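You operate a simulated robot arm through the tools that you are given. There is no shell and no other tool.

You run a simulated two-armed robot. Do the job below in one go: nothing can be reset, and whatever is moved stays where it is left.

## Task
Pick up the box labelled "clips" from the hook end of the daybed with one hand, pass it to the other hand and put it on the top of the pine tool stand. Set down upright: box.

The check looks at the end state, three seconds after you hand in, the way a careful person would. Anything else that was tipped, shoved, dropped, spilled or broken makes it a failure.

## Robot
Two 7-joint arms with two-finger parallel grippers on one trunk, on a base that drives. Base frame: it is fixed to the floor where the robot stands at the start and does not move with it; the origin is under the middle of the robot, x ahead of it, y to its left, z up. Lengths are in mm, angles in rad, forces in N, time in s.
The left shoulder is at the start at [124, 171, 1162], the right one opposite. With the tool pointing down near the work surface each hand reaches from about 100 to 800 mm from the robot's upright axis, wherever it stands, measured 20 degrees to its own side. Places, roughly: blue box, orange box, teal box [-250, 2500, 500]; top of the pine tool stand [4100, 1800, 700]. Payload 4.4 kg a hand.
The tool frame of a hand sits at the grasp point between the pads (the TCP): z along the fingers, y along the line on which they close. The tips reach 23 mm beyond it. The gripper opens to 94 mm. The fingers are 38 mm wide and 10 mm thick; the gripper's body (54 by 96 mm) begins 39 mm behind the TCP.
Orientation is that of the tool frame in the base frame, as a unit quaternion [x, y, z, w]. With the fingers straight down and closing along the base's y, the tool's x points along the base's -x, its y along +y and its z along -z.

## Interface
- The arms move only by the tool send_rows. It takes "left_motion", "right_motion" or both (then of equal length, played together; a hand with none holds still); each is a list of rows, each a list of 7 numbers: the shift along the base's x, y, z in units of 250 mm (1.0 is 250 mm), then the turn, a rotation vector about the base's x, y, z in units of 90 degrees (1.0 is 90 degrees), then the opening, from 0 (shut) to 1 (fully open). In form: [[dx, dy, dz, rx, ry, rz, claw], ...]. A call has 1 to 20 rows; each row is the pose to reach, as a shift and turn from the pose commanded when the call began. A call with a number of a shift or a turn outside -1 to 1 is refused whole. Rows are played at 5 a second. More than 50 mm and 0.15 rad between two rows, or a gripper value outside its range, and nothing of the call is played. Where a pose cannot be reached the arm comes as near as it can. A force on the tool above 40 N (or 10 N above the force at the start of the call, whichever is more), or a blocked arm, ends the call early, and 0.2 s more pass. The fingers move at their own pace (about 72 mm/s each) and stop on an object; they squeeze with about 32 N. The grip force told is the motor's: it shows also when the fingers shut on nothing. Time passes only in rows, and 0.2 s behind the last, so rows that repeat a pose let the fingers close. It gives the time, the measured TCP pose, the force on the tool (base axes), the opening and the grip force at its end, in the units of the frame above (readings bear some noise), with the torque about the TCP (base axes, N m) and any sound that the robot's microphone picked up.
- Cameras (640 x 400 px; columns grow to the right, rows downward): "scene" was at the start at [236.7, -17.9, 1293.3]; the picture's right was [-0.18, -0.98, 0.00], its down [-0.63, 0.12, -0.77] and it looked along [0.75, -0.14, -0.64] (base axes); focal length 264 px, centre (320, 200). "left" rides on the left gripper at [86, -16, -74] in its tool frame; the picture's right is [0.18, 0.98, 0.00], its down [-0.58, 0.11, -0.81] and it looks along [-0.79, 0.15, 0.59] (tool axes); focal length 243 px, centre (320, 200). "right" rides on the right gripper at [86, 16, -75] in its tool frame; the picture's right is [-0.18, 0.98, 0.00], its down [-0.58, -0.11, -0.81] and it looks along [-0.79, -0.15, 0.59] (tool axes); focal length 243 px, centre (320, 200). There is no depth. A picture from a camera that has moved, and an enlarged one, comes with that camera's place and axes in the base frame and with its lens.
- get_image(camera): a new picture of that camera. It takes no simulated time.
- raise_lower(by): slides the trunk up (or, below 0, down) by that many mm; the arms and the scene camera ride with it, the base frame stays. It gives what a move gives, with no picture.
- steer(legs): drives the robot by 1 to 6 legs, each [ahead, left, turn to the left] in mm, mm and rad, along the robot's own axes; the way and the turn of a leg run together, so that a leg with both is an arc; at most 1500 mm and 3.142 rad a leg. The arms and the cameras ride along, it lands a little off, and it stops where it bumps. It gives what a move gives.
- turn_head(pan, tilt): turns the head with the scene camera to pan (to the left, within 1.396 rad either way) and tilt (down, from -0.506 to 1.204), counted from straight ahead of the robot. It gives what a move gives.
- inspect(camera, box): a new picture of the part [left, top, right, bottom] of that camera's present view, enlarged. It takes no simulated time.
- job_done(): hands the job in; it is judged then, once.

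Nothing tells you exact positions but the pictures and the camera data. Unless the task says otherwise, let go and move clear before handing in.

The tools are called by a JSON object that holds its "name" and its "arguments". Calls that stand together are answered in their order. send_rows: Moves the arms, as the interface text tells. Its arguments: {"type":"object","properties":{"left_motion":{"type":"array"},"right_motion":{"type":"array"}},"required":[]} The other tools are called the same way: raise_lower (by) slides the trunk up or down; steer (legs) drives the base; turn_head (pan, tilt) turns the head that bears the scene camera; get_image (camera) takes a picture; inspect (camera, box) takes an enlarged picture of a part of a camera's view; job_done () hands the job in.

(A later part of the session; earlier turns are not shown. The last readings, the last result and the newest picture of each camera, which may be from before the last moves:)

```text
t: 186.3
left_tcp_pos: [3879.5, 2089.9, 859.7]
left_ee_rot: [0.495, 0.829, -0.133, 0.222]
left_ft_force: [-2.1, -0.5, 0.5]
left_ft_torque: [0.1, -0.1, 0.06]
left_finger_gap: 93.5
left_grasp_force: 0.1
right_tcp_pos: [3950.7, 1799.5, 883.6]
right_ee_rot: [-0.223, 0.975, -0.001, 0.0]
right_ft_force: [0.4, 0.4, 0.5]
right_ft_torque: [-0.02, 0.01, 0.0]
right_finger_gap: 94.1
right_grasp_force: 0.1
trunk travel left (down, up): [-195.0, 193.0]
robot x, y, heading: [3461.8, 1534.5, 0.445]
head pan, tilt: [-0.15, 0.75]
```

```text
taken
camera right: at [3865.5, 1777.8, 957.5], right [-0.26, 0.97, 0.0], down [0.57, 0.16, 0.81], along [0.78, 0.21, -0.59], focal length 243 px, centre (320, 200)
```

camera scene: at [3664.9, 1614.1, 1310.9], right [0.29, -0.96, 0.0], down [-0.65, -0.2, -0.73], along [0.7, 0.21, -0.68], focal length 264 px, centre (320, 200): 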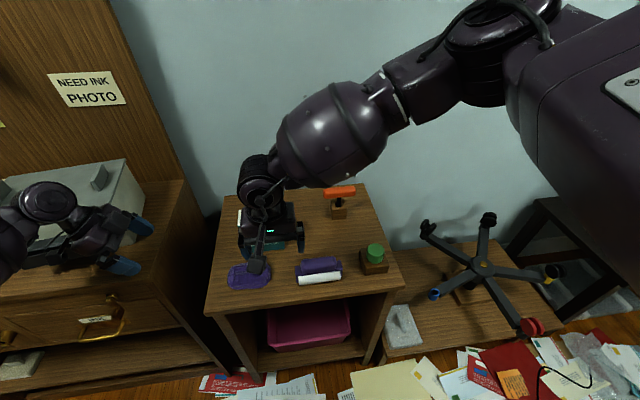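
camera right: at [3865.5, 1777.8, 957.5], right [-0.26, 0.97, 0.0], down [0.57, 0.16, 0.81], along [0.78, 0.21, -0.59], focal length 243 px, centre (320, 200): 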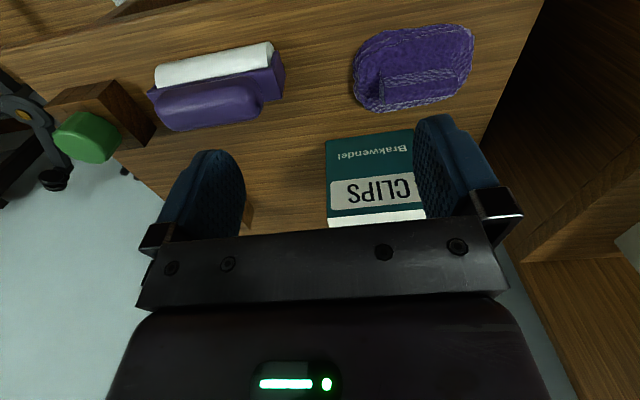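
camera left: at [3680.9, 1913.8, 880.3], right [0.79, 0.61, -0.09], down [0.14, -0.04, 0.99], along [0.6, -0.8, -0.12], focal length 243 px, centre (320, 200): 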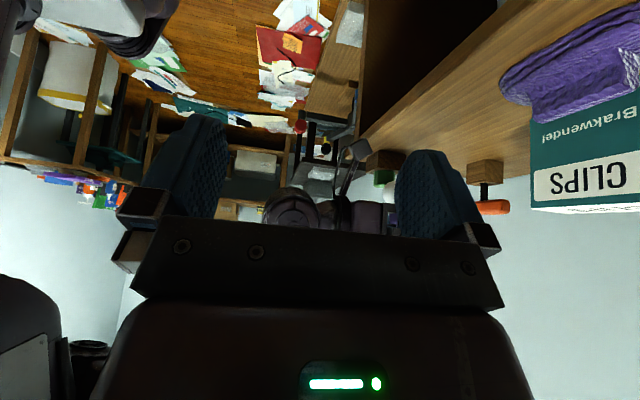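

The roller is now clearly visible and upright. The left hand's force reading changed slightly, so I check that it isn't touching the pegboard unit.

{"name": "get_image", "arguments": {"camera": "left"}}

{"name": "inspect", "arguments": {"camera": "scene", "box": [0, 140, 200, 300]}}

{"name": "inspect", "arguments": {"camera": "scene", "box": [200, 170, 410, 310]}}

```text
taken
camera left: at [3812.4, 2180.9, 879.2], right [0.79, 0.61, -0.09], down [0.14, -0.03, 0.99], along [0.6, -0.79, -0.11], focal length 243 px, centre (320, 200)
```

left: 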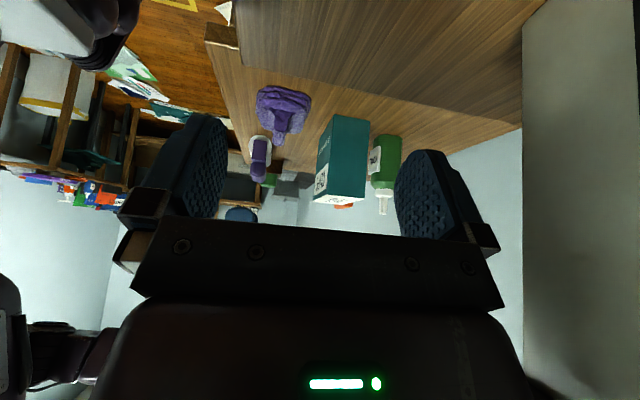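

```text
2.50 times, centred on (100, 220) of scene
camera zoom: at [3664.9, 1614.1, 1310.9], right [0.29, -0.96, 0.0], down [-0.65, -0.2, -0.73], along [0.7, 0.21, -0.68], focal length 661 px, centre (870, 150)
```

zoom: 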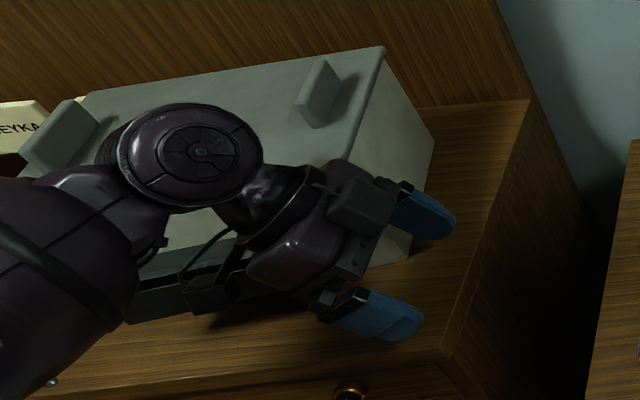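

```text
2.86 times, centred on (305, 240) of scene
camera zoom: at [3664.9, 1614.1, 1310.9], right [0.29, -0.96, 0.0], down [-0.65, -0.2, -0.73], along [0.7, 0.21, -0.68], focal length 756 px, centre (363, 86)
```

zoom: 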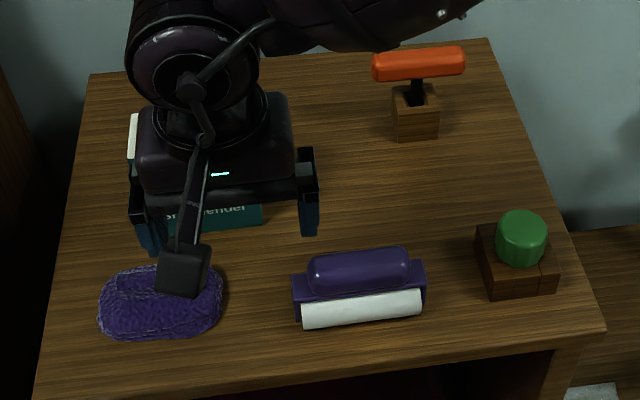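

The left hand isn't touching, but it's close to the grey box on the pegboard unit. I pull it back and up a bit.

{"name": "send_rows", "arguments": {"left_motion": [[-0.09, -0.043, 0.0, 0, 0, 0, 1], [-0.18, -0.086, 0.04, 0, 0, 0, 1], [-0.27, -0.129, 0.06, 0, 0, 0, 1], [-0.36, -0.172, 0.06, 0, 0, 0, 1], [-0.36, -0.172, 0.06, 0, 0, 0, 1]]}}

{"name": "inspect", "arguments": {"camera": "right", "box": [130, 20, 310, 150]}}

{"name": "inspect", "arguments": {"camera": "scene", "box": [280, 240, 360, 300]}}

```text
t: 187.5
left_tcp_pos: [3788.1, 2046.9, 876.0]
left_ee_rot: [0.495, 0.829, -0.133, 0.223]
left_ft_force: [-0.3, 0.3, 0.0]
left_ft_torque: [-0.01, 0.02, -0.01]
left_finger_gap: 93.9
left_grasp_force: 0.2
right_tcp_pos: [3950.6, 1798.2, 884.6]
right_ee_rot: [-0.223, 0.975, -0.001, 0.0]
right_ft_force: [0.3, -0.6, -0.1]
right_ft_torque: [-0.02, 0.03, 0.02]
right_finger_gap: 94.1
right_grasp_force: 0.1
trunk travel left (down, up): [-195.0, 193.0]
robot x, y, heading: [3461.1, 1536.3, 0.436]
head pan, tilt: [-0.15, 0.75]
```

```text
3.08 times, centred on (220, 85) of right
camera zoom: at [3865.0, 1777.4, 957.7], right [-0.26, 0.97, 0.0], down [0.57, 0.16, 0.81], along [0.78, 0.21, -0.59], focal length 746 px, centre (628, 554)
```

zoom: 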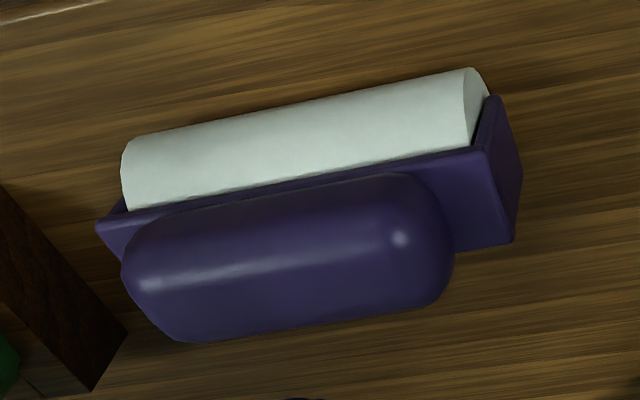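

```text
6.67 times, centred on (320, 270) of scene
camera zoom: at [3664.2, 1613.6, 1311.0], right [0.29, -0.96, 0.0], down [-0.65, -0.2, -0.73], along [0.7, 0.21, -0.68], focal length 1763 px, centre (320, -267)
```

zoom: 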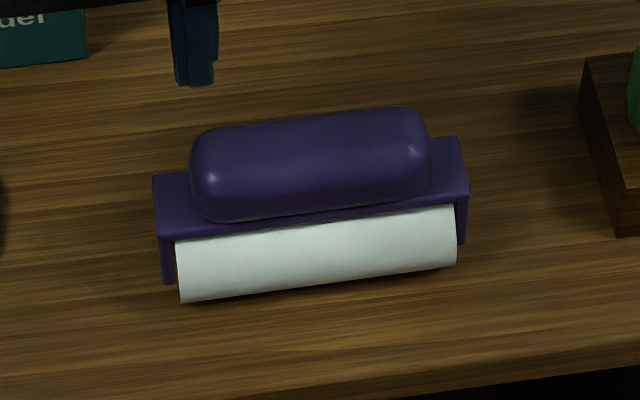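

The roller stands just as it originally looked, only ~22 mm too near. I move the right hand exactly over its handle, staying high.

{"name": "send_rows", "arguments": {"right_motion": [[0.047, -0.078, 0, 0, 0, 0, 1], [0.094, -0.156, 0, 0, 0, 0, 1], [0.141, -0.235, 0, 0, 0, 0, 1], [0.188, -0.313, 0, 0, 0, 0, 1], [0.188, -0.313, 0, 0, 0, 0, 1]]}}

{"name": "get_image", "arguments": {"camera": "right"}}

{"name": "inspect", "arguments": {"camera": "scene", "box": [240, 200, 400, 310]}}

```text
t: 188.7
left_tcp_pos: [3787.9, 2047.3, 876.5]
left_ee_rot: [0.495, 0.829, -0.134, 0.222]
left_ft_force: [0.6, -0.3, 0.1]
left_ft_torque: [-0.01, 0.01, -0.02]
left_finger_gap: 94.1
left_grasp_force: 0.1
right_tcp_pos: [3999.0, 1721.3, 883.0]
right_ee_rot: [-0.223, 0.975, -0.003, 0.001]
right_ft_force: [0.1, 0.1, -0.2]
right_ft_torque: [-0.02, -0.02, -0.02]
right_finger_gap: 94.0
right_grasp_force: 0.1
trunk travel left (down, up): [-195.0, 193.0]
robot x, y, heading: [3467.5, 1532.3, 0.443]
head pan, tilt: [-0.15, 0.75]
```

```text
taken
camera right: at [3913.5, 1698.8, 956.8], right [-0.26, 0.97, 0.0], down [0.57, 0.16, 0.81], along [0.78, 0.21, -0.59], focal length 243 px, centre (320, 200)
```

right: 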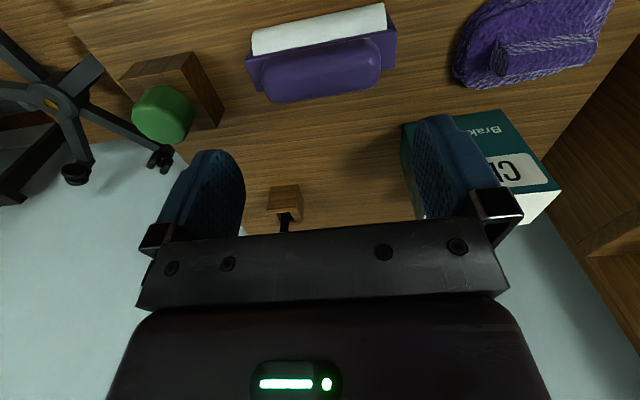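

```text
3.64 times, centred on (320, 255) of scene
camera zoom: at [3663.8, 1613.8, 1311.1], right [0.29, -0.96, 0.0], down [-0.65, -0.2, -0.73], along [0.7, 0.21, -0.68], focal length 962 px, centre (320, 0)
```

zoom: 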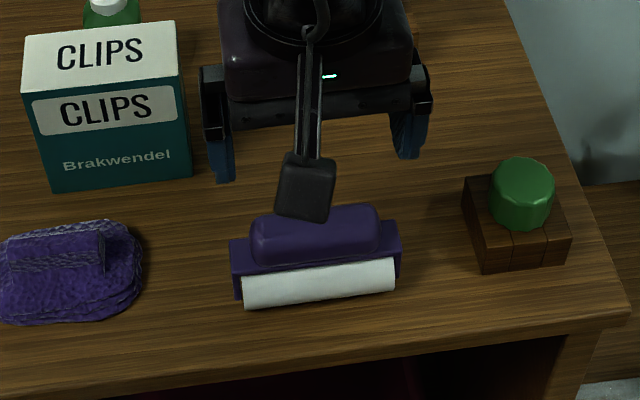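

The hand is centred over the handle (within a fraction of a millimetre sideways). I descend to just above the handle and check again.

{"name": "send_rows", "arguments": {"right_motion": [[0, 0, -0.06, 0, 0, 0, 1], [0, 0, -0.12, 0, 0, 0, 1], [0, 0, -0.18, 0, 0, 0, 1], [0, 0, -0.18, 0, 0, 0, 1]]}}

{"name": "get_image", "arguments": {"camera": "right"}}

```text
t: 189.7
left_tcp_pos: [3789.4, 2047.6, 876.1]
left_ee_rot: [0.496, 0.828, -0.133, 0.223]
left_ft_force: [-0.5, -0.1, 0.4]
left_ft_torque: [0.01, 0.01, 0.02]
left_finger_gap: 94.1
left_grasp_force: 0.1
right_tcp_pos: [3998.0, 1720.6, 840.9]
right_ee_rot: [-0.222, 0.975, -0.002, 0.0]
right_ft_force: [-0.1, -0.1, 0.3]
right_ft_torque: [-0.03, 0.0, 0.02]
right_finger_gap: 93.8
right_grasp_force: 0.1
trunk travel left (down, up): [-195.0, 193.0]
robot x, y, heading: [3462.0, 1535.7, 0.441]
head pan, tilt: [-0.15, 0.75]
```

```text
taken
camera right: at [3912.4, 1698.5, 913.2], right [-0.26, 0.97, 0.0], down [0.57, 0.16, 0.81], along [0.78, 0.21, -0.59], focal length 243 px, centre (320, 200)
```

right: 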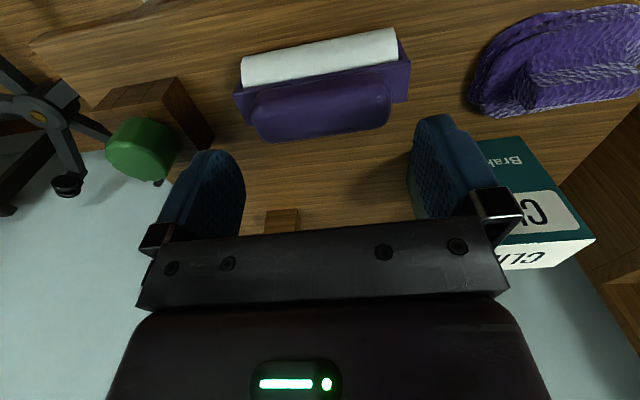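

Still centred (±0.5 mm). I descend the rest with small steps so the fingers straddle the handle ends.

{"name": "send_rows", "arguments": {"right_motion": [[-0.014, -0.007, -0.03, 0, 0, 0, 1], [-0.014, -0.007, -0.06, 0, 0, 0, 1], [-0.014, -0.007, -0.09, 0, 0, 0, 1], [-0.014, -0.007, -0.12, 0, 0, 0, 1], [-0.014, -0.007, -0.145, 0, 0, 0, 1], [-0.014, -0.007, -0.145, 0, 0, 0, 1]]}}

{"name": "get_image", "arguments": {"camera": "right"}}

{"name": "inspect", "arguments": {"camera": "scene", "box": [240, 200, 400, 310]}}

```text
t: 191.1
left_tcp_pos: [3788.0, 2046.9, 875.4]
left_ee_rot: [0.495, 0.829, -0.133, 0.223]
left_ft_force: [0.0, 0.0, 0.6]
left_ft_torque: [0.01, 0.03, -0.01]
left_finger_gap: 94.1
left_grasp_force: 0.0
right_tcp_pos: [3994.6, 1719.5, 803.0]
right_ee_rot: [-0.223, 0.975, -0.002, 0.001]
right_ft_force: [-0.2, -0.6, -0.8]
right_ft_torque: [-0.01, -0.01, 0.02]
right_finger_gap: 93.8
right_grasp_force: 0.1
trunk travel left (down, up): [-195.0, 193.0]
robot x, y, heading: [3460.8, 1535.5, 0.44]
head pan, tilt: [-0.15, 0.75]
```

```text
taken
camera right: at [3909.7, 1697.8, 876.0], right [-0.26, 0.97, 0.0], down [0.57, 0.16, 0.81], along [0.78, 0.21, -0.59], focal length 243 px, centre (320, 200)
```

right: 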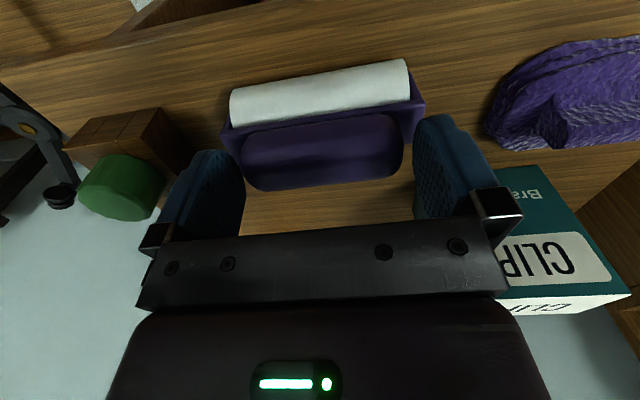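

```text
3.64 times, centred on (320, 255) of scene
camera zoom: at [3663.9, 1613.5, 1311.1], right [0.29, -0.96, 0.0], down [-0.65, -0.2, -0.73], along [0.7, 0.21, -0.68], focal length 962 px, centre (320, 0)
```

zoom: 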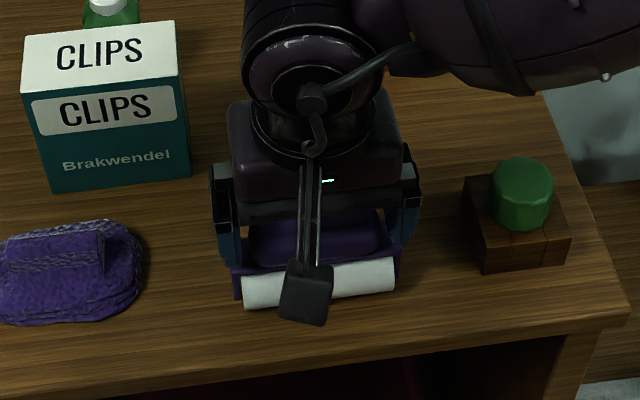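

The fingers straddle the handle with no contact force. I close gently.

{"name": "send_rows", "arguments": {"right_motion": [[0, 0, 0, 0, 0, 0, 0.95], [0, 0, 0, 0, 0, 0, 0.92], [0, 0, 0, 0, 0, 0, 0.905], [0, 0, 0, 0, 0, 0, 0.895], [0, 0, 0, 0, 0, 0, 0.885], [0, 0, 0, 0, 0, 0, 0.885]]}}

{"name": "get_image", "arguments": {"camera": "right"}}

```text
t: 192.5
left_tcp_pos: [3788.5, 2047.1, 875.5]
left_ee_rot: [0.495, 0.829, -0.133, 0.222]
left_ft_force: [0.9, 0.5, 1.2]
left_ft_torque: [0.0, 0.0, 0.02]
left_finger_gap: 93.8
left_grasp_force: 0.1
right_tcp_pos: [3995.6, 1718.9, 804.0]
right_ee_rot: [-0.222, 0.975, -0.002, 0.0]
right_ft_force: [0.5, 0.4, 0.3]
right_ft_torque: [0.02, 0.02, -0.01]
right_finger_gap: 84.1
right_grasp_force: 32.4
trunk travel left (down, up): [-195.0, 193.0]
robot x, y, heading: [3465.7, 1535.4, 0.442]
head pan, tilt: [-0.15, 0.75]
```

```text
taken
camera right: at [3909.7, 1697.7, 876.0], right [-0.26, 0.97, 0.0], down [0.57, 0.16, 0.81], along [0.78, 0.21, -0.59], focal length 243 px, centre (320, 200)
```

right: 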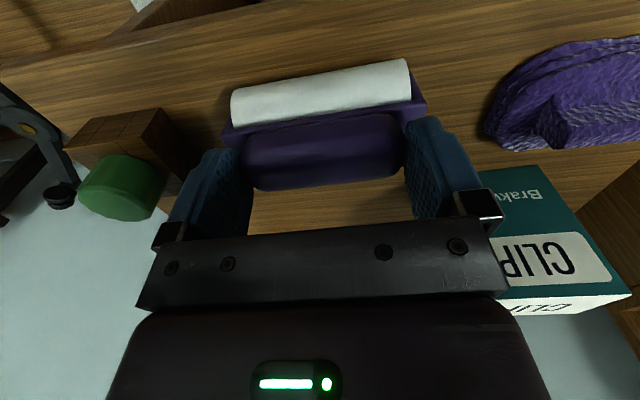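

The roller is gripped upright from above. I lift it 5 mm, move it 22 mm forward to its original place, and lower it back to the same height.

{"name": "send_rows", "arguments": {"right_motion": [[0, 0, 0.01, 0, 0, 0, 0.885], [0, 0, 0.02, 0, 0, 0, 0.885], [0.025, 0.015, 0.02, 0, 0, 0, 0.885], [0.05, 0.03, 0.02, 0, 0, 0, 0.885], [0.075, 0.044, 0.02, 0, 0, 0, 0.885], [0.075, 0.044, 0.02, 0, 0, 0, 0.885], [0.075, 0.044, 0.01, 0, 0, 0, 0.885], [0.075, 0.044, 0.004, 0, 0, 0, 0.885], [0.075, 0.044, 0.001, 0, 0, 0, 0.885], [0.075, 0.044, 0.001, 0, 0, 0, 0.885]]}}

{"name": "inspect", "arguments": {"camera": "scene", "box": [240, 200, 400, 310]}}

{"name": "get_image", "arguments": {"camera": "right"}}

```text
t: 194.7
left_tcp_pos: [3787.9, 2047.2, 875.6]
left_ee_rot: [0.495, 0.829, -0.133, 0.223]
left_ft_force: [0.1, 0.2, -0.1]
left_ft_torque: [0.0, 0.01, 0.03]
left_finger_gap: 93.9
left_grasp_force: 0.2
right_tcp_pos: [4012.9, 1729.1, 803.8]
right_ee_rot: [-0.222, 0.975, -0.001, 0.001]
right_ft_force: [0.1, -0.1, -0.4]
right_ft_torque: [-0.01, -0.01, 0.0]
right_finger_gap: 84.1
right_grasp_force: 31.7
trunk travel left (down, up): [-195.0, 193.0]
robot x, y, heading: [3462.6, 1537.4, 0.439]
head pan, tilt: [-0.15, 0.75]
```

```text
3.64 times, centred on (320, 255) of scene
camera zoom: at [3664.0, 1613.6, 1311.1], right [0.29, -0.96, 0.0], down [-0.65, -0.2, -0.73], along [0.7, 0.21, -0.68], focal length 962 px, centre (320, 0)
```

zoom: 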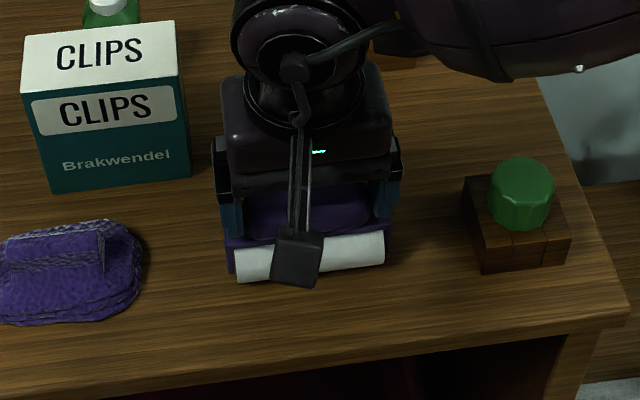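

```text
taken
camera right: at [3927.2, 1708.3, 876.4], right [-0.26, 0.97, 0.0], down [0.57, 0.16, 0.81], along [0.78, 0.21, -0.59], focal length 243 px, centre (320, 200)
```

right: 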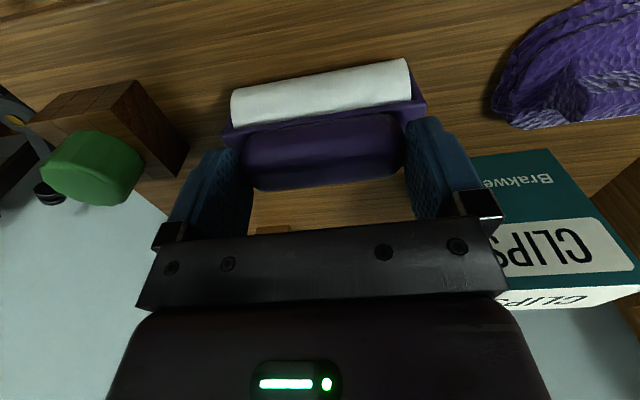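

The roller is at its original place, essentially touching the surface. I lower half a millimetre, open slowly, and check that it stands.

{"name": "send_rows", "arguments": {"right_motion": [[0, 0, -0.002, 0, 0, 0, 0.885], [0, 0, -0.002, 0, 0, 0, 0.905], [0, 0, -0.002, 0, 0, 0, 0.925], [0, 0, -0.002, 0, 0, 0, 0.96], [0, 0, -0.002, 0, 0, 0, 1], [0, 0, -0.002, 0, 0, 0, 1]]}}

{"name": "get_image", "arguments": {"camera": "right"}}

```text
t: 196.1
left_tcp_pos: [3788.2, 2047.1, 875.7]
left_ee_rot: [0.495, 0.829, -0.133, 0.224]
left_ft_force: [0.2, -0.6, 0.0]
left_ft_torque: [-0.02, -0.01, 0.0]
left_finger_gap: 94.1
left_grasp_force: 0.1
right_tcp_pos: [4012.6, 1730.2, 802.8]
right_ee_rot: [-0.223, 0.975, -0.002, 0.001]
right_ft_force: [-0.3, -0.6, -0.8]
right_ft_torque: [-0.03, 0.03, -0.04]
right_finger_gap: 94.1
right_grasp_force: 0.0
trunk travel left (down, up): [-195.0, 193.0]
robot x, y, heading: [3464.8, 1535.8, 0.444]
head pan, tilt: [-0.15, 0.75]
```

```text
taken
camera right: at [3927.4, 1708.3, 876.5], right [-0.26, 0.97, 0.0], down [0.57, 0.16, 0.81], along [0.78, 0.21, -0.59], focal length 243 px, centre (320, 200)
```

right: 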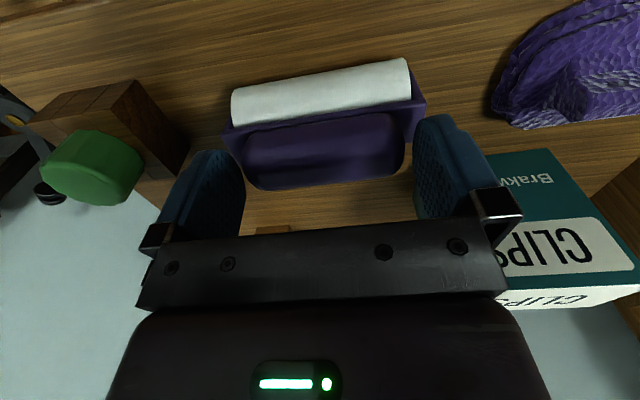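

The roller stands free with ~4–5 mm clearance on each side. I rise straight up and then check the whole stand.

{"name": "send_rows", "arguments": {"right_motion": [[0, 0, 0.03, 0, 0, 0, 1], [0, 0, 0.07, 0, 0, 0, 1], [0, 0, 0.12, 0, 0, 0, 1], [0, 0, 0.2, 0, 0, 0, 1], [0, 0, 0.3, 0, 0, 0, 1], [0, 0, 0.3, 0, 0, 0, 1]]}}

{"name": "get_image", "arguments": {"camera": "right"}}

{"name": "inspect", "arguments": {"camera": "scene", "box": [200, 170, 410, 310]}}

```text
t: 197.5
left_tcp_pos: [3787.4, 2046.9, 876.9]
left_ee_rot: [0.495, 0.829, -0.133, 0.223]
left_ft_force: [0.4, -0.4, 0.1]
left_ft_torque: [0.0, -0.02, -0.01]
left_finger_gap: 94.2
left_grasp_force: 0.0
right_tcp_pos: [4013.2, 1730.9, 877.0]
right_ee_rot: [-0.222, 0.975, -0.001, 0.0]
right_ft_force: [-0.3, 0.5, 0.9]
right_ft_torque: [-0.01, 0.0, 0.01]
right_finger_gap: 93.9
right_grasp_force: 0.1
trunk travel left (down, up): [-195.0, 193.0]
robot x, y, heading: [3462.8, 1534.2, 0.443]
head pan, tilt: [-0.15, 0.75]
```

```text
taken
camera right: at [3927.5, 1708.8, 950.9], right [-0.26, 0.97, 0.0], down [0.57, 0.16, 0.81], along [0.78, 0.21, -0.59], focal length 243 px, centre (320, 200)
```

right: 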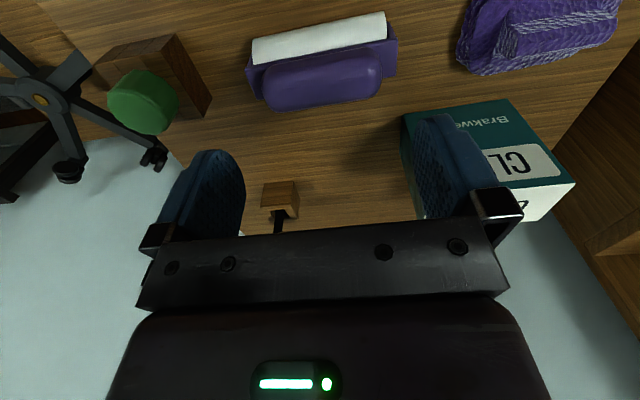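

```text
2.86 times, centred on (305, 240) of scene
camera zoom: at [3664.2, 1613.7, 1311.0], right [0.29, -0.96, 0.0], down [-0.65, -0.2, -0.73], along [0.7, 0.21, -0.68], focal length 756 px, centre (363, 86)
```

zoom: 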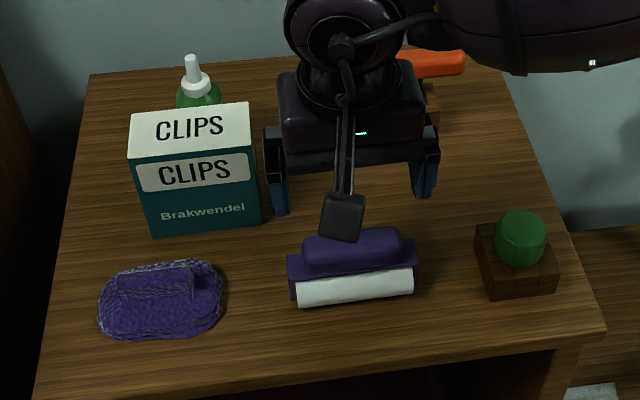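

The roller, box and all other items stand properly. I back the robot off to my earlier viewing position to compare the stand with the original picture.

{"name": "steer", "arguments": {"legs": [[-191, 0, 0], [0, 60, 0]]}}

{"name": "turn_head", "arguments": {"pan": 0.0, "tilt": 0.6}}

{"name": "inspect", "arguments": {"camera": "scene", "box": [260, 180, 440, 300]}}

{"name": "get_image", "arguments": {"camera": "scene"}}

```text
t: 199.8
left_tcp_pos: [3586.9, 2016.6, 875.8]
left_ee_rot: [0.493, 0.83, -0.133, 0.224]
left_ft_force: [0.0, -0.1, 0.2]
left_ft_torque: [0.03, -0.03, -0.01]
left_finger_gap: 94.1
left_grasp_force: 0.0
right_tcp_pos: [3810.6, 1700.2, 877.0]
right_ee_rot: [-0.223, 0.975, -0.002, 0.0]
right_ft_force: [-0.7, 0.5, 0.5]
right_ft_torque: [-0.02, -0.01, 0.0]
right_finger_gap: 94.0
right_grasp_force: 0.1
trunk travel left (down, up): [-195.0, 193.0]
robot x, y, heading: [3262.8, 1502.6, 0.446]
head pan, tilt: [-0.15, 0.75]
```

```text
t: 200.5
left_tcp_pos: [3585.7, 2017.0, 875.7]
left_ee_rot: [0.494, 0.83, -0.133, 0.223]
left_ft_force: [0.4, 0.3, -0.2]
left_ft_torque: [-0.02, -0.01, 0.0]
left_finger_gap: 94.4
left_grasp_force: 0.0
right_tcp_pos: [3811.6, 1699.6, 878.2]
right_ee_rot: [-0.223, 0.975, -0.002, 0.0]
right_ft_force: [-0.3, 0.3, 0.2]
right_ft_torque: [-0.02, 0.02, 0.0]
right_finger_gap: 94.1
right_grasp_force: 0.1
trunk travel left (down, up): [-195.0, 193.0]
robot x, y, heading: [3261.1, 1503.5, 0.447]
head pan, tilt: [0.0, 0.6]
```

```text
3.33 times, centred on (350, 240) of scene
camera zoom: at [3463.7, 1596.3, 1323.9], right [0.43, -0.9, 0.0], down [-0.51, -0.24, -0.82], along [0.74, 0.36, -0.57], focal length 882 px, centre (220, 67)
```

zoom: 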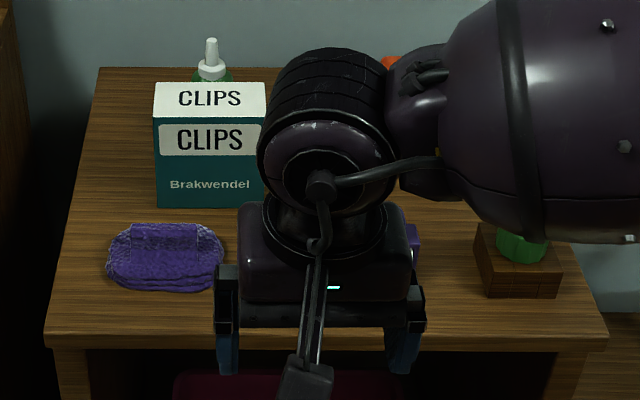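

```text
taken
camera scene: at [3463.7, 1596.3, 1323.9], right [0.43, -0.9, 0.0], down [-0.51, -0.24, -0.82], along [0.74, 0.36, -0.57], focal length 264 px, centre (320, 200)
```

scene: 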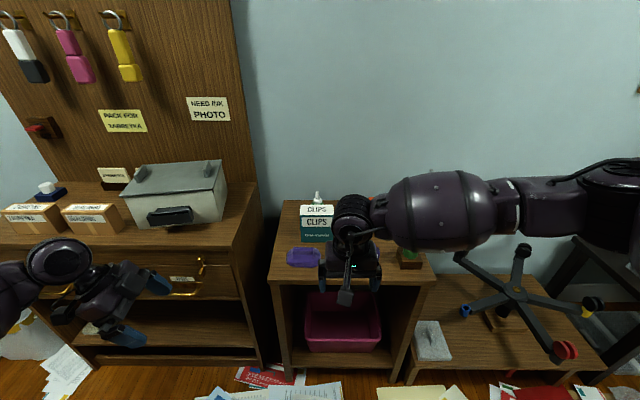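

The roller side matches, but comparing pictures I notice the grey lidded box on the pegboard unit sits differently than before: my left hand must have nudged it during the base shift. I take a close look.

{"name": "inspect", "arguments": {"camera": "scene", "box": [80, 140, 280, 270]}}

{"name": "inspect", "arguments": {"camera": "scene", "box": [0, 60, 260, 260]}}

```text
3.08 times, centred on (180, 205) of scene
camera zoom: at [3463.7, 1596.3, 1323.9], right [0.43, -0.9, 0.0], down [-0.51, -0.24, -0.82], along [0.74, 0.36, -0.57], focal length 814 px, centre (751, 185)
```

zoom: 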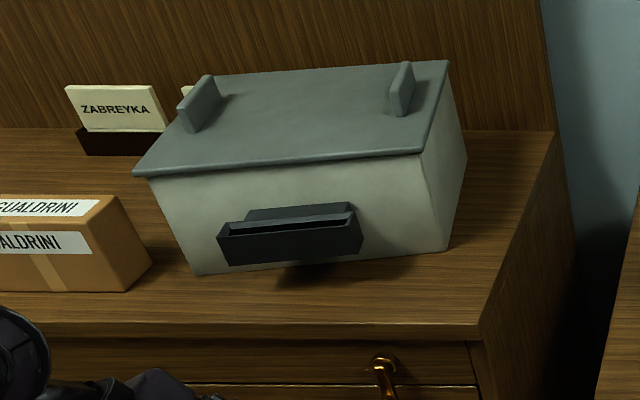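

```text
2.00 times, centred on (130, 160) of scene
camera zoom: at [3463.7, 1596.3, 1323.9], right [0.43, -0.9, 0.0], down [-0.51, -0.24, -0.82], along [0.74, 0.36, -0.57], focal length 529 px, centre (700, 280)
```

zoom: 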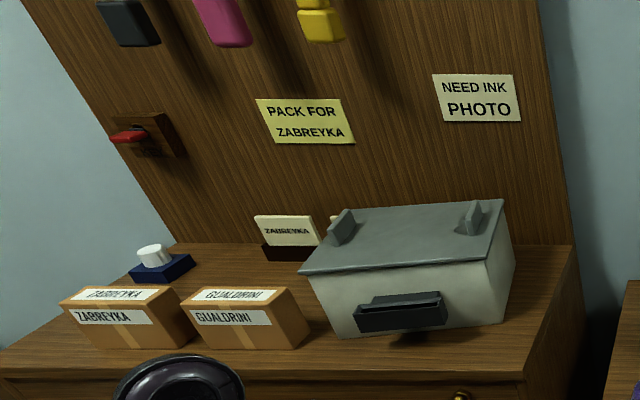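

I see it: the grey lidded box was pushed back about 90 mm and left about 70 mm, and turned ~9°. I want to drag it back by one of the fins on its lid. First I retract the left hand and raise the trunk for height.

{"name": "send_rows", "arguments": {"left_motion": [[-0.1, -0.048, 0, 0, 0, 0, 1], [-0.2, -0.096, 0, 0, 0, 0, 1], [-0.3, -0.144, 0, 0, 0, 0, 1], [-0.4, -0.192, 0, 0, 0, 0, 1], [-0.47, -0.225, 0, 0, 0, 0, 1], [-0.47, -0.225, 0, 0, 0, 0, 1]]}}

{"name": "raise_lower", "arguments": {"by": 90}}

{"name": "steer", "arguments": {"legs": [[0, 440, 0]]}}

{"name": "get_image", "arguments": {"camera": "scene"}}

{"name": "get_image", "arguments": {"camera": "right"}}

```text
t: 201.9
left_tcp_pos: [3472.0, 1959.9, 874.7]
left_ee_rot: [0.494, 0.829, -0.133, 0.224]
left_ft_force: [0.4, -0.1, -0.1]
left_ft_torque: [0.0, 0.0, 0.02]
left_finger_gap: 94.0
left_grasp_force: 0.1
right_tcp_pos: [3811.9, 1700.8, 877.2]
right_ee_rot: [-0.224, 0.975, -0.002, 0.0]
right_ft_force: [0.0, -0.8, -0.3]
right_ft_torque: [-0.02, -0.02, 0.0]
right_finger_gap: 94.1
right_grasp_force: 0.1
trunk travel left (down, up): [-195.0, 193.0]
robot x, y, heading: [3262.4, 1503.4, 0.443]
head pan, tilt: [0.0, 0.6]
```

```text
t: 203.2
left_tcp_pos: [3468.7, 1960.7, 965.3]
left_ee_rot: [0.494, 0.83, -0.134, 0.223]
left_ft_force: [-0.3, -0.3, 0.3]
left_ft_torque: [-0.01, 0.0, -0.04]
left_finger_gap: 93.8
left_grasp_force: 0.2
right_tcp_pos: [3811.0, 1700.7, 966.1]
right_ee_rot: [-0.223, 0.975, -0.002, 0.0]
right_ft_force: [0.0, 0.2, -0.9]
right_ft_torque: [0.0, 0.02, -0.04]
right_finger_gap: 93.8
right_grasp_force: 0.0
trunk travel left (down, up): [-285.0, 103.0]
robot x, y, heading: [3263.1, 1498.0, 0.447]
head pan, tilt: [0.0, 0.6]
```

```text
t: 207.6
left_tcp_pos: [3276.0, 2362.3, 966.8]
left_ee_rot: [0.493, 0.83, -0.133, 0.224]
left_ft_force: [-1.0, 0.2, 0.3]
left_ft_torque: [-0.01, -0.02, 0.0]
left_finger_gap: 94.0
left_grasp_force: 0.1
right_tcp_pos: [3619.6, 2102.3, 967.7]
right_ee_rot: [-0.225, 0.974, -0.002, 0.001]
right_ft_force: [0.0, -0.3, 0.7]
right_ft_torque: [0.01, -0.02, 0.0]
right_finger_gap: 94.1
right_grasp_force: 0.0
trunk travel left (down, up): [-285.0, 103.0]
robot x, y, heading: [3070.9, 1899.5, 0.448]
head pan, tilt: [0.0, 0.6]
```

```text
taken
camera scene: at [3215.2, 1970.5, 1420.1], right [0.43, -0.9, 0.0], down [-0.51, -0.25, -0.83], along [0.74, 0.36, -0.56], focal length 264 px, centre (320, 200)
```

scene: 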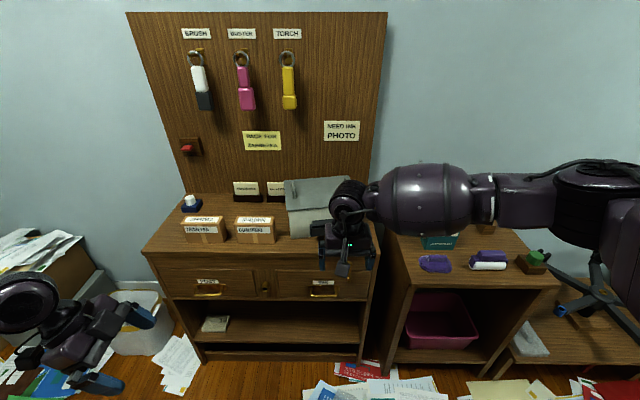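

```text
taken
camera right: at [3533.9, 2079.9, 1040.7], right [-0.26, 0.96, 0.0], down [0.57, 0.16, 0.81], along [0.78, 0.21, -0.59], focal length 243 px, centre (320, 200)
```

right: 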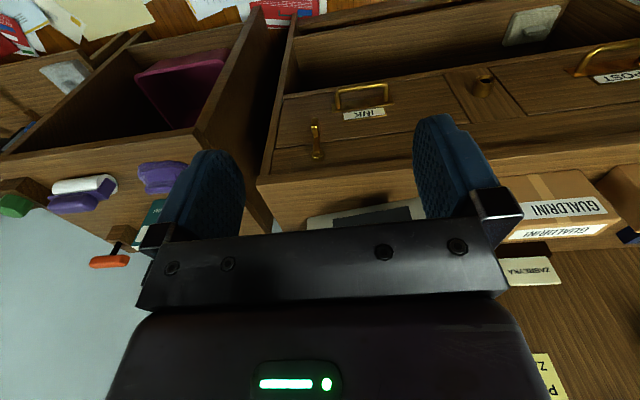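

I now stand in front of the pegboard unit. I drive forward so the grey box's right fin comes within the right hand's reach, keeping the hands high.

{"name": "steer", "arguments": {"legs": [[300, 0, 0]]}}

{"name": "get_image", "arguments": {"camera": "scene"}}

{"name": "get_image", "arguments": {"camera": "right"}}

```text
t: 209.7
left_tcp_pos: [3551.3, 2494.2, 966.4]
left_ee_rot: [0.493, 0.83, -0.133, 0.223]
left_ft_force: [0.6, 0.1, -0.9]
left_ft_torque: [-0.04, 0.03, 0.01]
left_finger_gap: 94.1
left_grasp_force: 0.1
right_tcp_pos: [3894.4, 2235.0, 967.2]
right_ee_rot: [-0.226, 0.974, -0.002, -0.001]
right_ft_force: [-0.5, -0.7, -0.8]
right_ft_torque: [0.0, -0.02, 0.03]
right_finger_gap: 93.7
right_grasp_force: 0.1
trunk travel left (down, up): [-285.0, 103.0]
robot x, y, heading: [3348.2, 2036.5, 0.444]
head pan, tilt: [0.0, 0.6]
```

```text
taken
camera scene: at [3491.9, 2103.4, 1420.0], right [0.43, -0.9, 0.0], down [-0.51, -0.25, -0.82], along [0.74, 0.36, -0.57], focal length 264 px, centre (320, 200)
```

scene: 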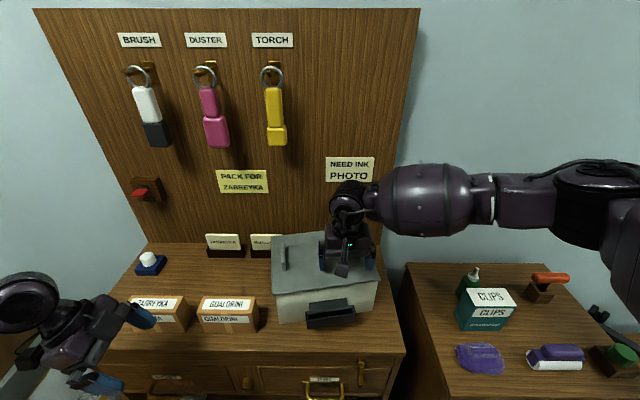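

```text
taken
camera right: at [3810.3, 2212.8, 1040.4], right [-0.26, 0.96, 0.0], down [0.57, 0.16, 0.81], along [0.78, 0.21, -0.59], focal length 243 px, centre (320, 200)
```

right: 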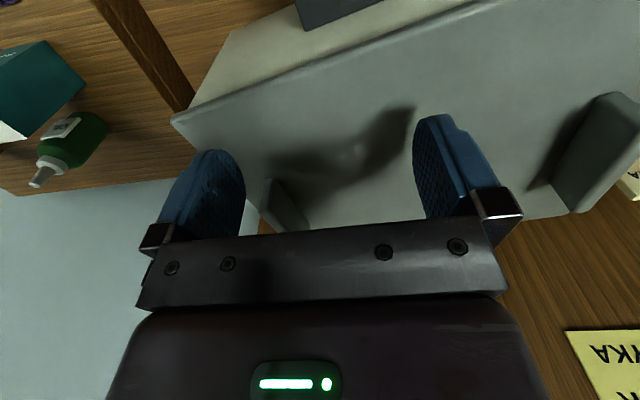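

From above I can see the lid with its two fins and its ~10° turn. I'll enlarge to measure the fins.

{"name": "inspect", "arguments": {"camera": "right", "box": [160, 80, 420, 240]}}

{"name": "inspect", "arguments": {"camera": "scene", "box": [180, 220, 420, 400]}}

```text
2.46 times, centred on (290, 160) of right
camera zoom: at [3810.3, 2212.8, 1040.4], right [-0.26, 0.96, 0.0], down [0.57, 0.16, 0.81], along [0.78, 0.21, -0.59], focal length 597 px, centre (394, 298)
```

zoom: 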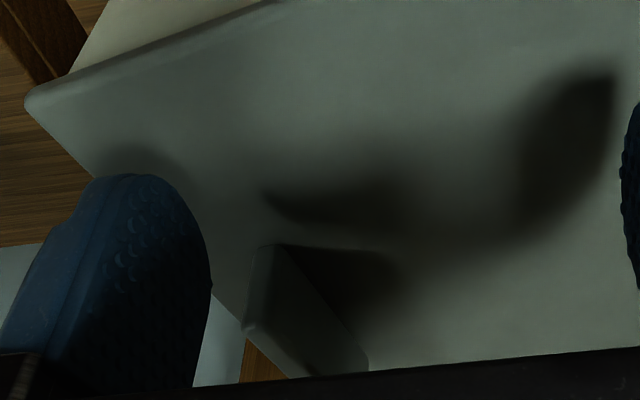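

```text
2.22 times, centred on (300, 310) of scene
camera zoom: at [3491.9, 2103.4, 1420.0], right [0.43, -0.9, 0.0], down [-0.51, -0.25, -0.82], along [0.74, 0.36, -0.57], focal length 588 px, centre (364, -44)
```

zoom: 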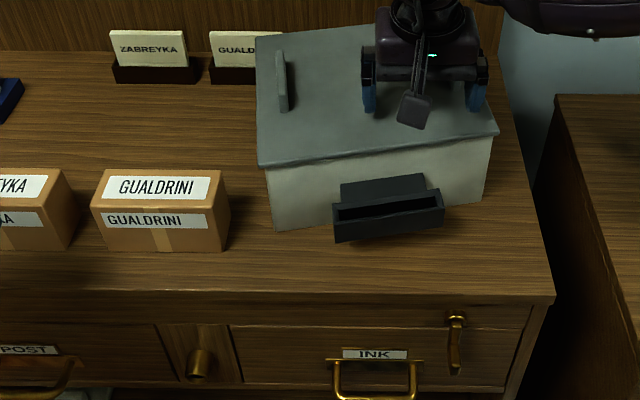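

The lid is actually at z≈926 (so my hand is only ~18 mm above it; nothing touches). I raise and pull back the hand for a better look at the right fin.

{"name": "send_rows", "arguments": {"right_motion": [[0, 0, 0.06, 0, 0, 0, 1], [-0.05, -0.024, 0.1, 0, 0, 0, 1], [-0.15, -0.073, 0.1, 0, 0, 0, 1], [-0.25, -0.122, 0.1, 0, 0, 0, 1], [-0.36, -0.176, 0.1, 0, 0, 0, 1], [-0.36, -0.176, 0.1, 0, 0, 0, 1]]}}

{"name": "get_image", "arguments": {"camera": "right"}}

{"name": "inspect", "arguments": {"camera": "right", "box": [180, 60, 480, 240]}}

{"name": "inspect", "arguments": {"camera": "scene", "box": [180, 200, 420, 350]}}

```text
t: 211.1
left_tcp_pos: [3551.7, 2492.8, 965.2]
left_ee_rot: [0.493, 0.83, -0.133, 0.223]
left_ft_force: [0.1, 0.0, 0.0]
left_ft_torque: [-0.04, 0.03, -0.01]
left_finger_gap: 93.9
left_grasp_force: 0.0
right_tcp_pos: [3805.8, 2189.6, 992.0]
right_ee_rot: [-0.223, 0.975, -0.002, 0.001]
right_ft_force: [-0.2, -0.4, 0.4]
right_ft_torque: [0.0, 0.02, 0.0]
right_finger_gap: 93.9
right_grasp_force: 0.1
trunk travel left (down, up): [-285.0, 103.0]
robot x, y, heading: [3346.9, 2033.9, 0.456]
head pan, tilt: [0.0, 0.6]
```

```text
taken
camera right: at [3720.3, 2168.2, 1065.1], right [-0.26, 0.96, 0.0], down [0.57, 0.16, 0.81], along [0.78, 0.21, -0.59], focal length 243 px, centre (320, 200)
```

right: 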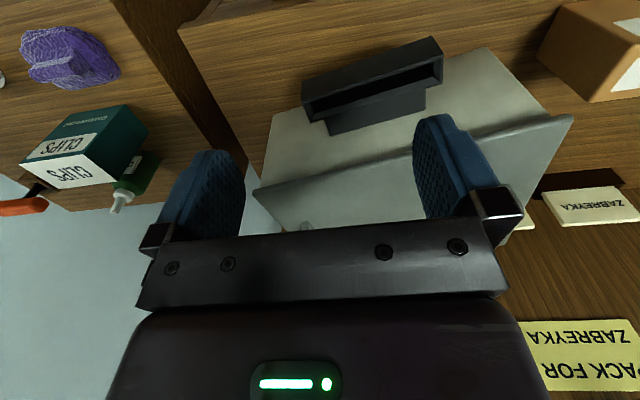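

```text
2.13 times, centred on (330, 150) of right
camera zoom: at [3720.3, 2168.2, 1065.1], right [-0.26, 0.96, 0.0], down [0.57, 0.16, 0.81], along [0.78, 0.21, -0.59], focal length 518 px, centre (299, 307)
```

zoom: 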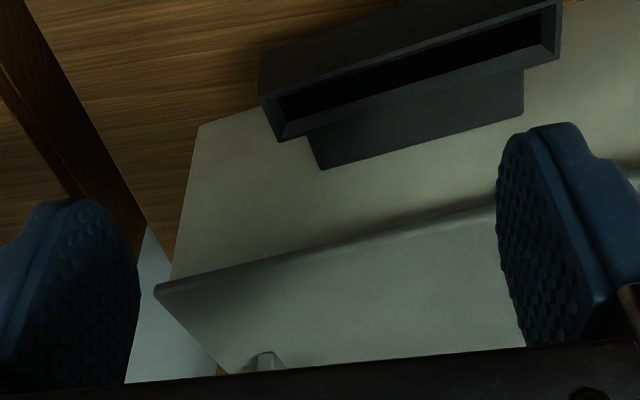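

```text
2.67 times, centred on (300, 275) of scene
camera zoom: at [3491.3, 2103.2, 1420.1], right [0.43, -0.9, 0.0], down [-0.51, -0.25, -0.82], along [0.74, 0.36, -0.57], focal length 705 px, centre (373, 0)
```

zoom: 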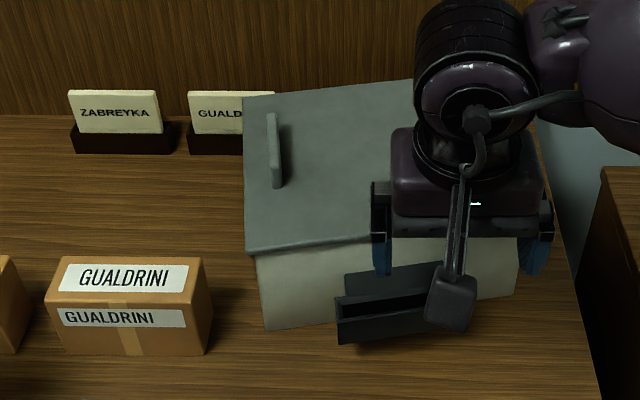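

I now have a clear picture. I move the right hand above the right fin at a safe height.

{"name": "send_rows", "arguments": {"right_motion": [[0, 0, 0.06, 0, 0, 0, 1], [0.1, 0.028, 0.06, 0, 0, 0, 1], [0.22, 0.06, 0.06, 0, 0, 0, 1], [0.34, 0.092, 0.06, 0, 0, 0, 1], [0.46, 0.124, 0.06, 0, 0, 0, 1], [0.58, 0.156, 0.06, 0, 0, 0, 1], [0.64, 0.172, 0.06, 0, 0, 0, 1], [0.64, 0.172, 0.06, 0, 0, 0, 1]]}}

{"name": "get_image", "arguments": {"camera": "right"}}

{"name": "inspect", "arguments": {"camera": "scene", "box": [180, 200, 420, 350]}}

```text
t: 212.9
left_tcp_pos: [3552.0, 2493.3, 966.2]
left_ee_rot: [0.492, 0.831, -0.132, 0.223]
left_ft_force: [0.9, 0.3, -0.5]
left_ft_torque: [-0.01, 0.01, -0.03]
left_finger_gap: 93.9
left_grasp_force: 0.0
right_tcp_pos: [3963.8, 2231.9, 1005.4]
right_ee_rot: [-0.224, 0.975, -0.001, 0.0]
right_ft_force: [0.2, 0.2, -0.2]
right_ft_torque: [0.01, 0.0, -0.03]
right_finger_gap: 93.7
right_grasp_force: 0.0
trunk travel left (down, up): [-285.0, 103.0]
robot x, y, heading: [3347.9, 2035.1, 0.447]
head pan, tilt: [0.0, 0.6]
```

```text
taken
camera right: at [3878.5, 2210.3, 1078.5], right [-0.26, 0.96, 0.0], down [0.57, 0.16, 0.81], along [0.78, 0.21, -0.59], focal length 243 px, centre (320, 200)
```

right: 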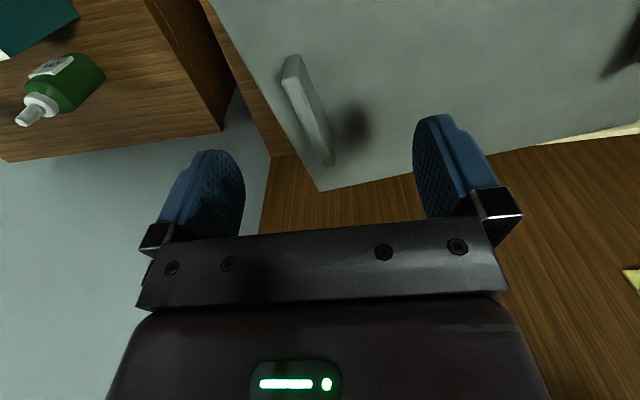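

```text
2.67 times, centred on (300, 275) of scene
camera zoom: at [3491.0, 2102.9, 1420.2], right [0.43, -0.9, 0.0], down [-0.51, -0.24, -0.83], along [0.74, 0.36, -0.56], focal length 705 px, centre (373, 0)
```

zoom: 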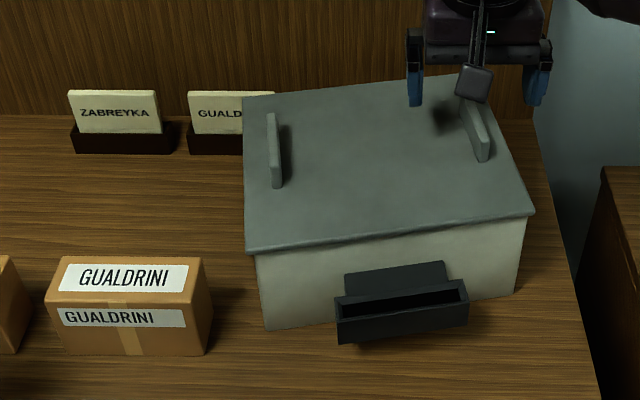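

Now the right fin is in clear view: about 10 mm thick and 65 mm long, ~5 mm right of my hand's centre. I align the hand's yaw with the box (+9°), shift 5 mm, and descend so the fingers straddle the fin.

{"name": "send_rows", "arguments": {"right_motion": [[0.003, -0.006, 0, 0, 0, 0.035, 1], [0.006, -0.012, 0, 0, 0, 0.07, 1], [0.009, -0.018, 0, 0, 0, 0.1, 1], [0.009, -0.018, -0.06, 0, 0, 0.1, 1], [0.009, -0.018, -0.12, 0, 0, 0.1, 1], [0.009, -0.018, -0.16, 0, 0, 0.1, 1], [0.009, -0.018, -0.195, 0, 0, 0.1, 1], [0.009, -0.018, -0.195, 0, 0, 0.1, 1]]}}

{"name": "get_image", "arguments": {"camera": "right"}}

{"name": "inspect", "arguments": {"camera": "scene", "box": [180, 200, 420, 350]}}

```text
t: 214.7
left_tcp_pos: [3551.2, 2493.2, 966.2]
left_ee_rot: [0.493, 0.83, -0.133, 0.223]
left_ft_force: [0.3, -0.1, -0.2]
left_ft_torque: [0.02, 0.01, 0.03]
left_finger_gap: 94.1
left_grasp_force: 0.0
right_tcp_pos: [3967.4, 2228.7, 958.1]
right_ee_rot: [-0.301, 0.954, -0.001, 0.001]
right_ft_force: [0.3, -0.2, -0.4]
right_ft_torque: [0.0, 0.02, -0.02]
right_finger_gap: 94.0
right_grasp_force: 0.0
trunk travel left (down, up): [-285.0, 103.0]
robot x, y, heading: [3347.2, 2034.2, 0.449]
head pan, tilt: [0.0, 0.6]
```

```text
taken
camera right: at [3886.8, 2194.3, 1031.7], right [-0.41, 0.91, 0.0], down [0.54, 0.25, 0.81], along [0.74, 0.33, -0.59], focal length 243 px, centre (320, 200)
```

right: 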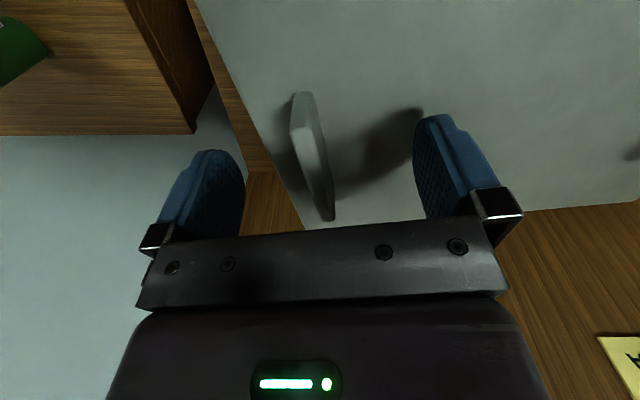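

```text
2.67 times, centred on (300, 275) of scene
camera zoom: at [3491.0, 2103.0, 1420.2], right [0.43, -0.9, 0.0], down [-0.51, -0.24, -0.83], along [0.74, 0.36, -0.56], focal length 705 px, centre (373, 0)
```

zoom: 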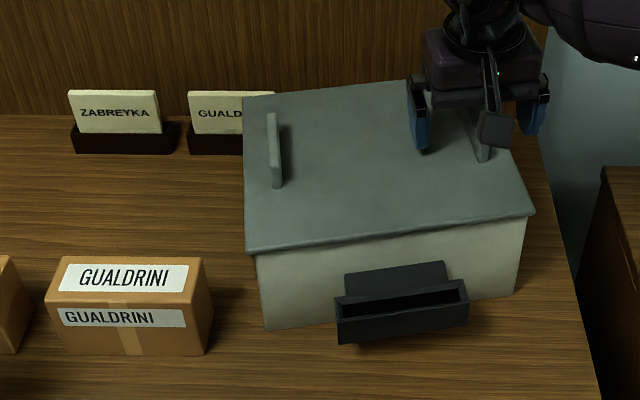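

The fin is centred and parallel between the fingers. I go 4 mm lower and close on the fin.

{"name": "send_rows", "arguments": {"right_motion": [[0, 0, -0.016, 0, 0, 0, 1], [0, 0, -0.016, 0, 0, 0, 0.7], [0, 0, -0.016, 0, 0, 0, 0.4], [0, 0, -0.016, 0, 0, 0, 0.2], [0, 0, -0.016, 0, 0, 0, 0], [0, 0, -0.016, 0, 0, 0, 0], [0, 0, -0.016, 0, 0, 0, 0]]}}

{"name": "get_image", "arguments": {"camera": "right"}}

```text
t: 216.3
left_tcp_pos: [3551.4, 2494.2, 966.5]
left_ee_rot: [0.493, 0.83, -0.133, 0.224]
left_ft_force: [1.5, -0.5, -1.0]
left_ft_torque: [0.03, 0.07, 0.01]
left_finger_gap: 93.9
left_grasp_force: 0.0
right_tcp_pos: [3966.0, 2229.2, 954.3]
right_ee_rot: [-0.301, 0.954, -0.002, 0.001]
right_ft_force: [0.1, -0.6, -0.5]
right_ft_torque: [0.06, 0.06, 0.04]
right_finger_gap: 9.6
right_grasp_force: 32.5
trunk travel left (down, up): [-285.0, 103.0]
robot x, y, heading: [3346.9, 2034.0, 0.448]
head pan, tilt: [0.0, 0.6]
```

```text
taken
camera right: at [3886.0, 2194.4, 1027.9], right [-0.41, 0.91, 0.0], down [0.54, 0.25, 0.81], along [0.74, 0.33, -0.59], focal length 243 px, centre (320, 200)
```

right: 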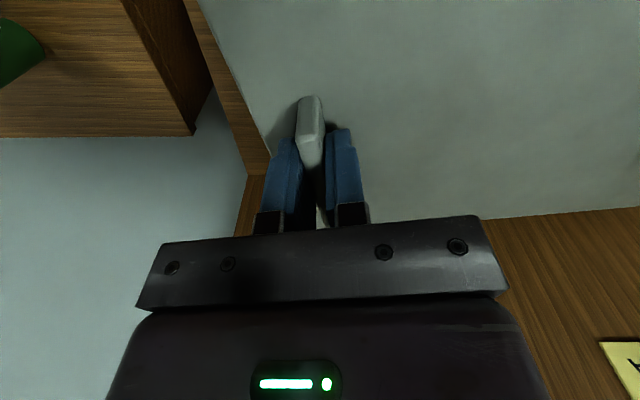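

The fin is gripped (9.6 mm thick). I first drag the box a third of the way back and check that the whole box follows.

{"name": "send_rows", "arguments": {"right_motion": [[-0.013, -0.023, 0, 0, 0, -0.007, 0], [-0.027, -0.046, 0, 0, 0, -0.014, 0], [-0.04, -0.069, 0, 0, 0, -0.021, 0], [-0.053, -0.092, 0, 0, 0, -0.028, 0], [-0.053, -0.092, 0, 0, 0, -0.028, 0]]}}

{"name": "inspect", "arguments": {"camera": "scene", "box": [180, 200, 420, 350]}}

```text
t: 217.5
left_tcp_pos: [3551.9, 2494.0, 965.1]
left_ee_rot: [0.492, 0.83, -0.133, 0.224]
left_ft_force: [-0.8, 0.3, 0.3]
left_ft_torque: [0.0, -0.02, 0.03]
left_finger_gap: 94.2
left_grasp_force: 0.0
right_tcp_pos: [3954.7, 2207.0, 954.8]
right_ee_rot: [-0.279, 0.96, -0.002, 0.001]
right_ft_force: [1.3, 0.1, -0.2]
right_ft_torque: [0.11, -0.02, -0.18]
right_finger_gap: 9.6
right_grasp_force: 31.8
trunk travel left (down, up): [-285.0, 103.0]
robot x, y, heading: [3346.7, 2038.3, 0.453]
head pan, tilt: [0.0, 0.6]
```

```text
2.67 times, centred on (300, 275) of scene
camera zoom: at [3491.2, 2103.0, 1420.1], right [0.43, -0.9, 0.0], down [-0.51, -0.24, -0.83], along [0.74, 0.36, -0.56], focal length 705 px, centre (373, 0)
```

zoom: 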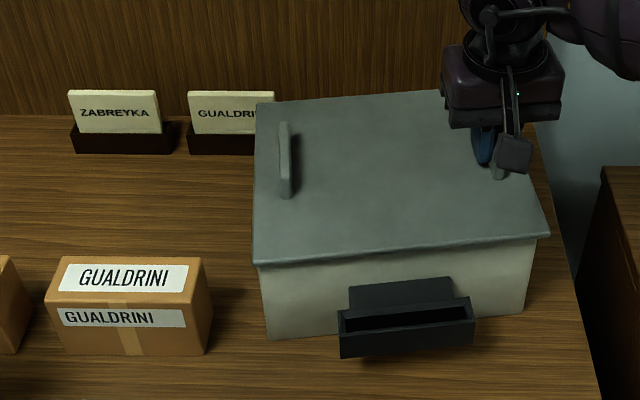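

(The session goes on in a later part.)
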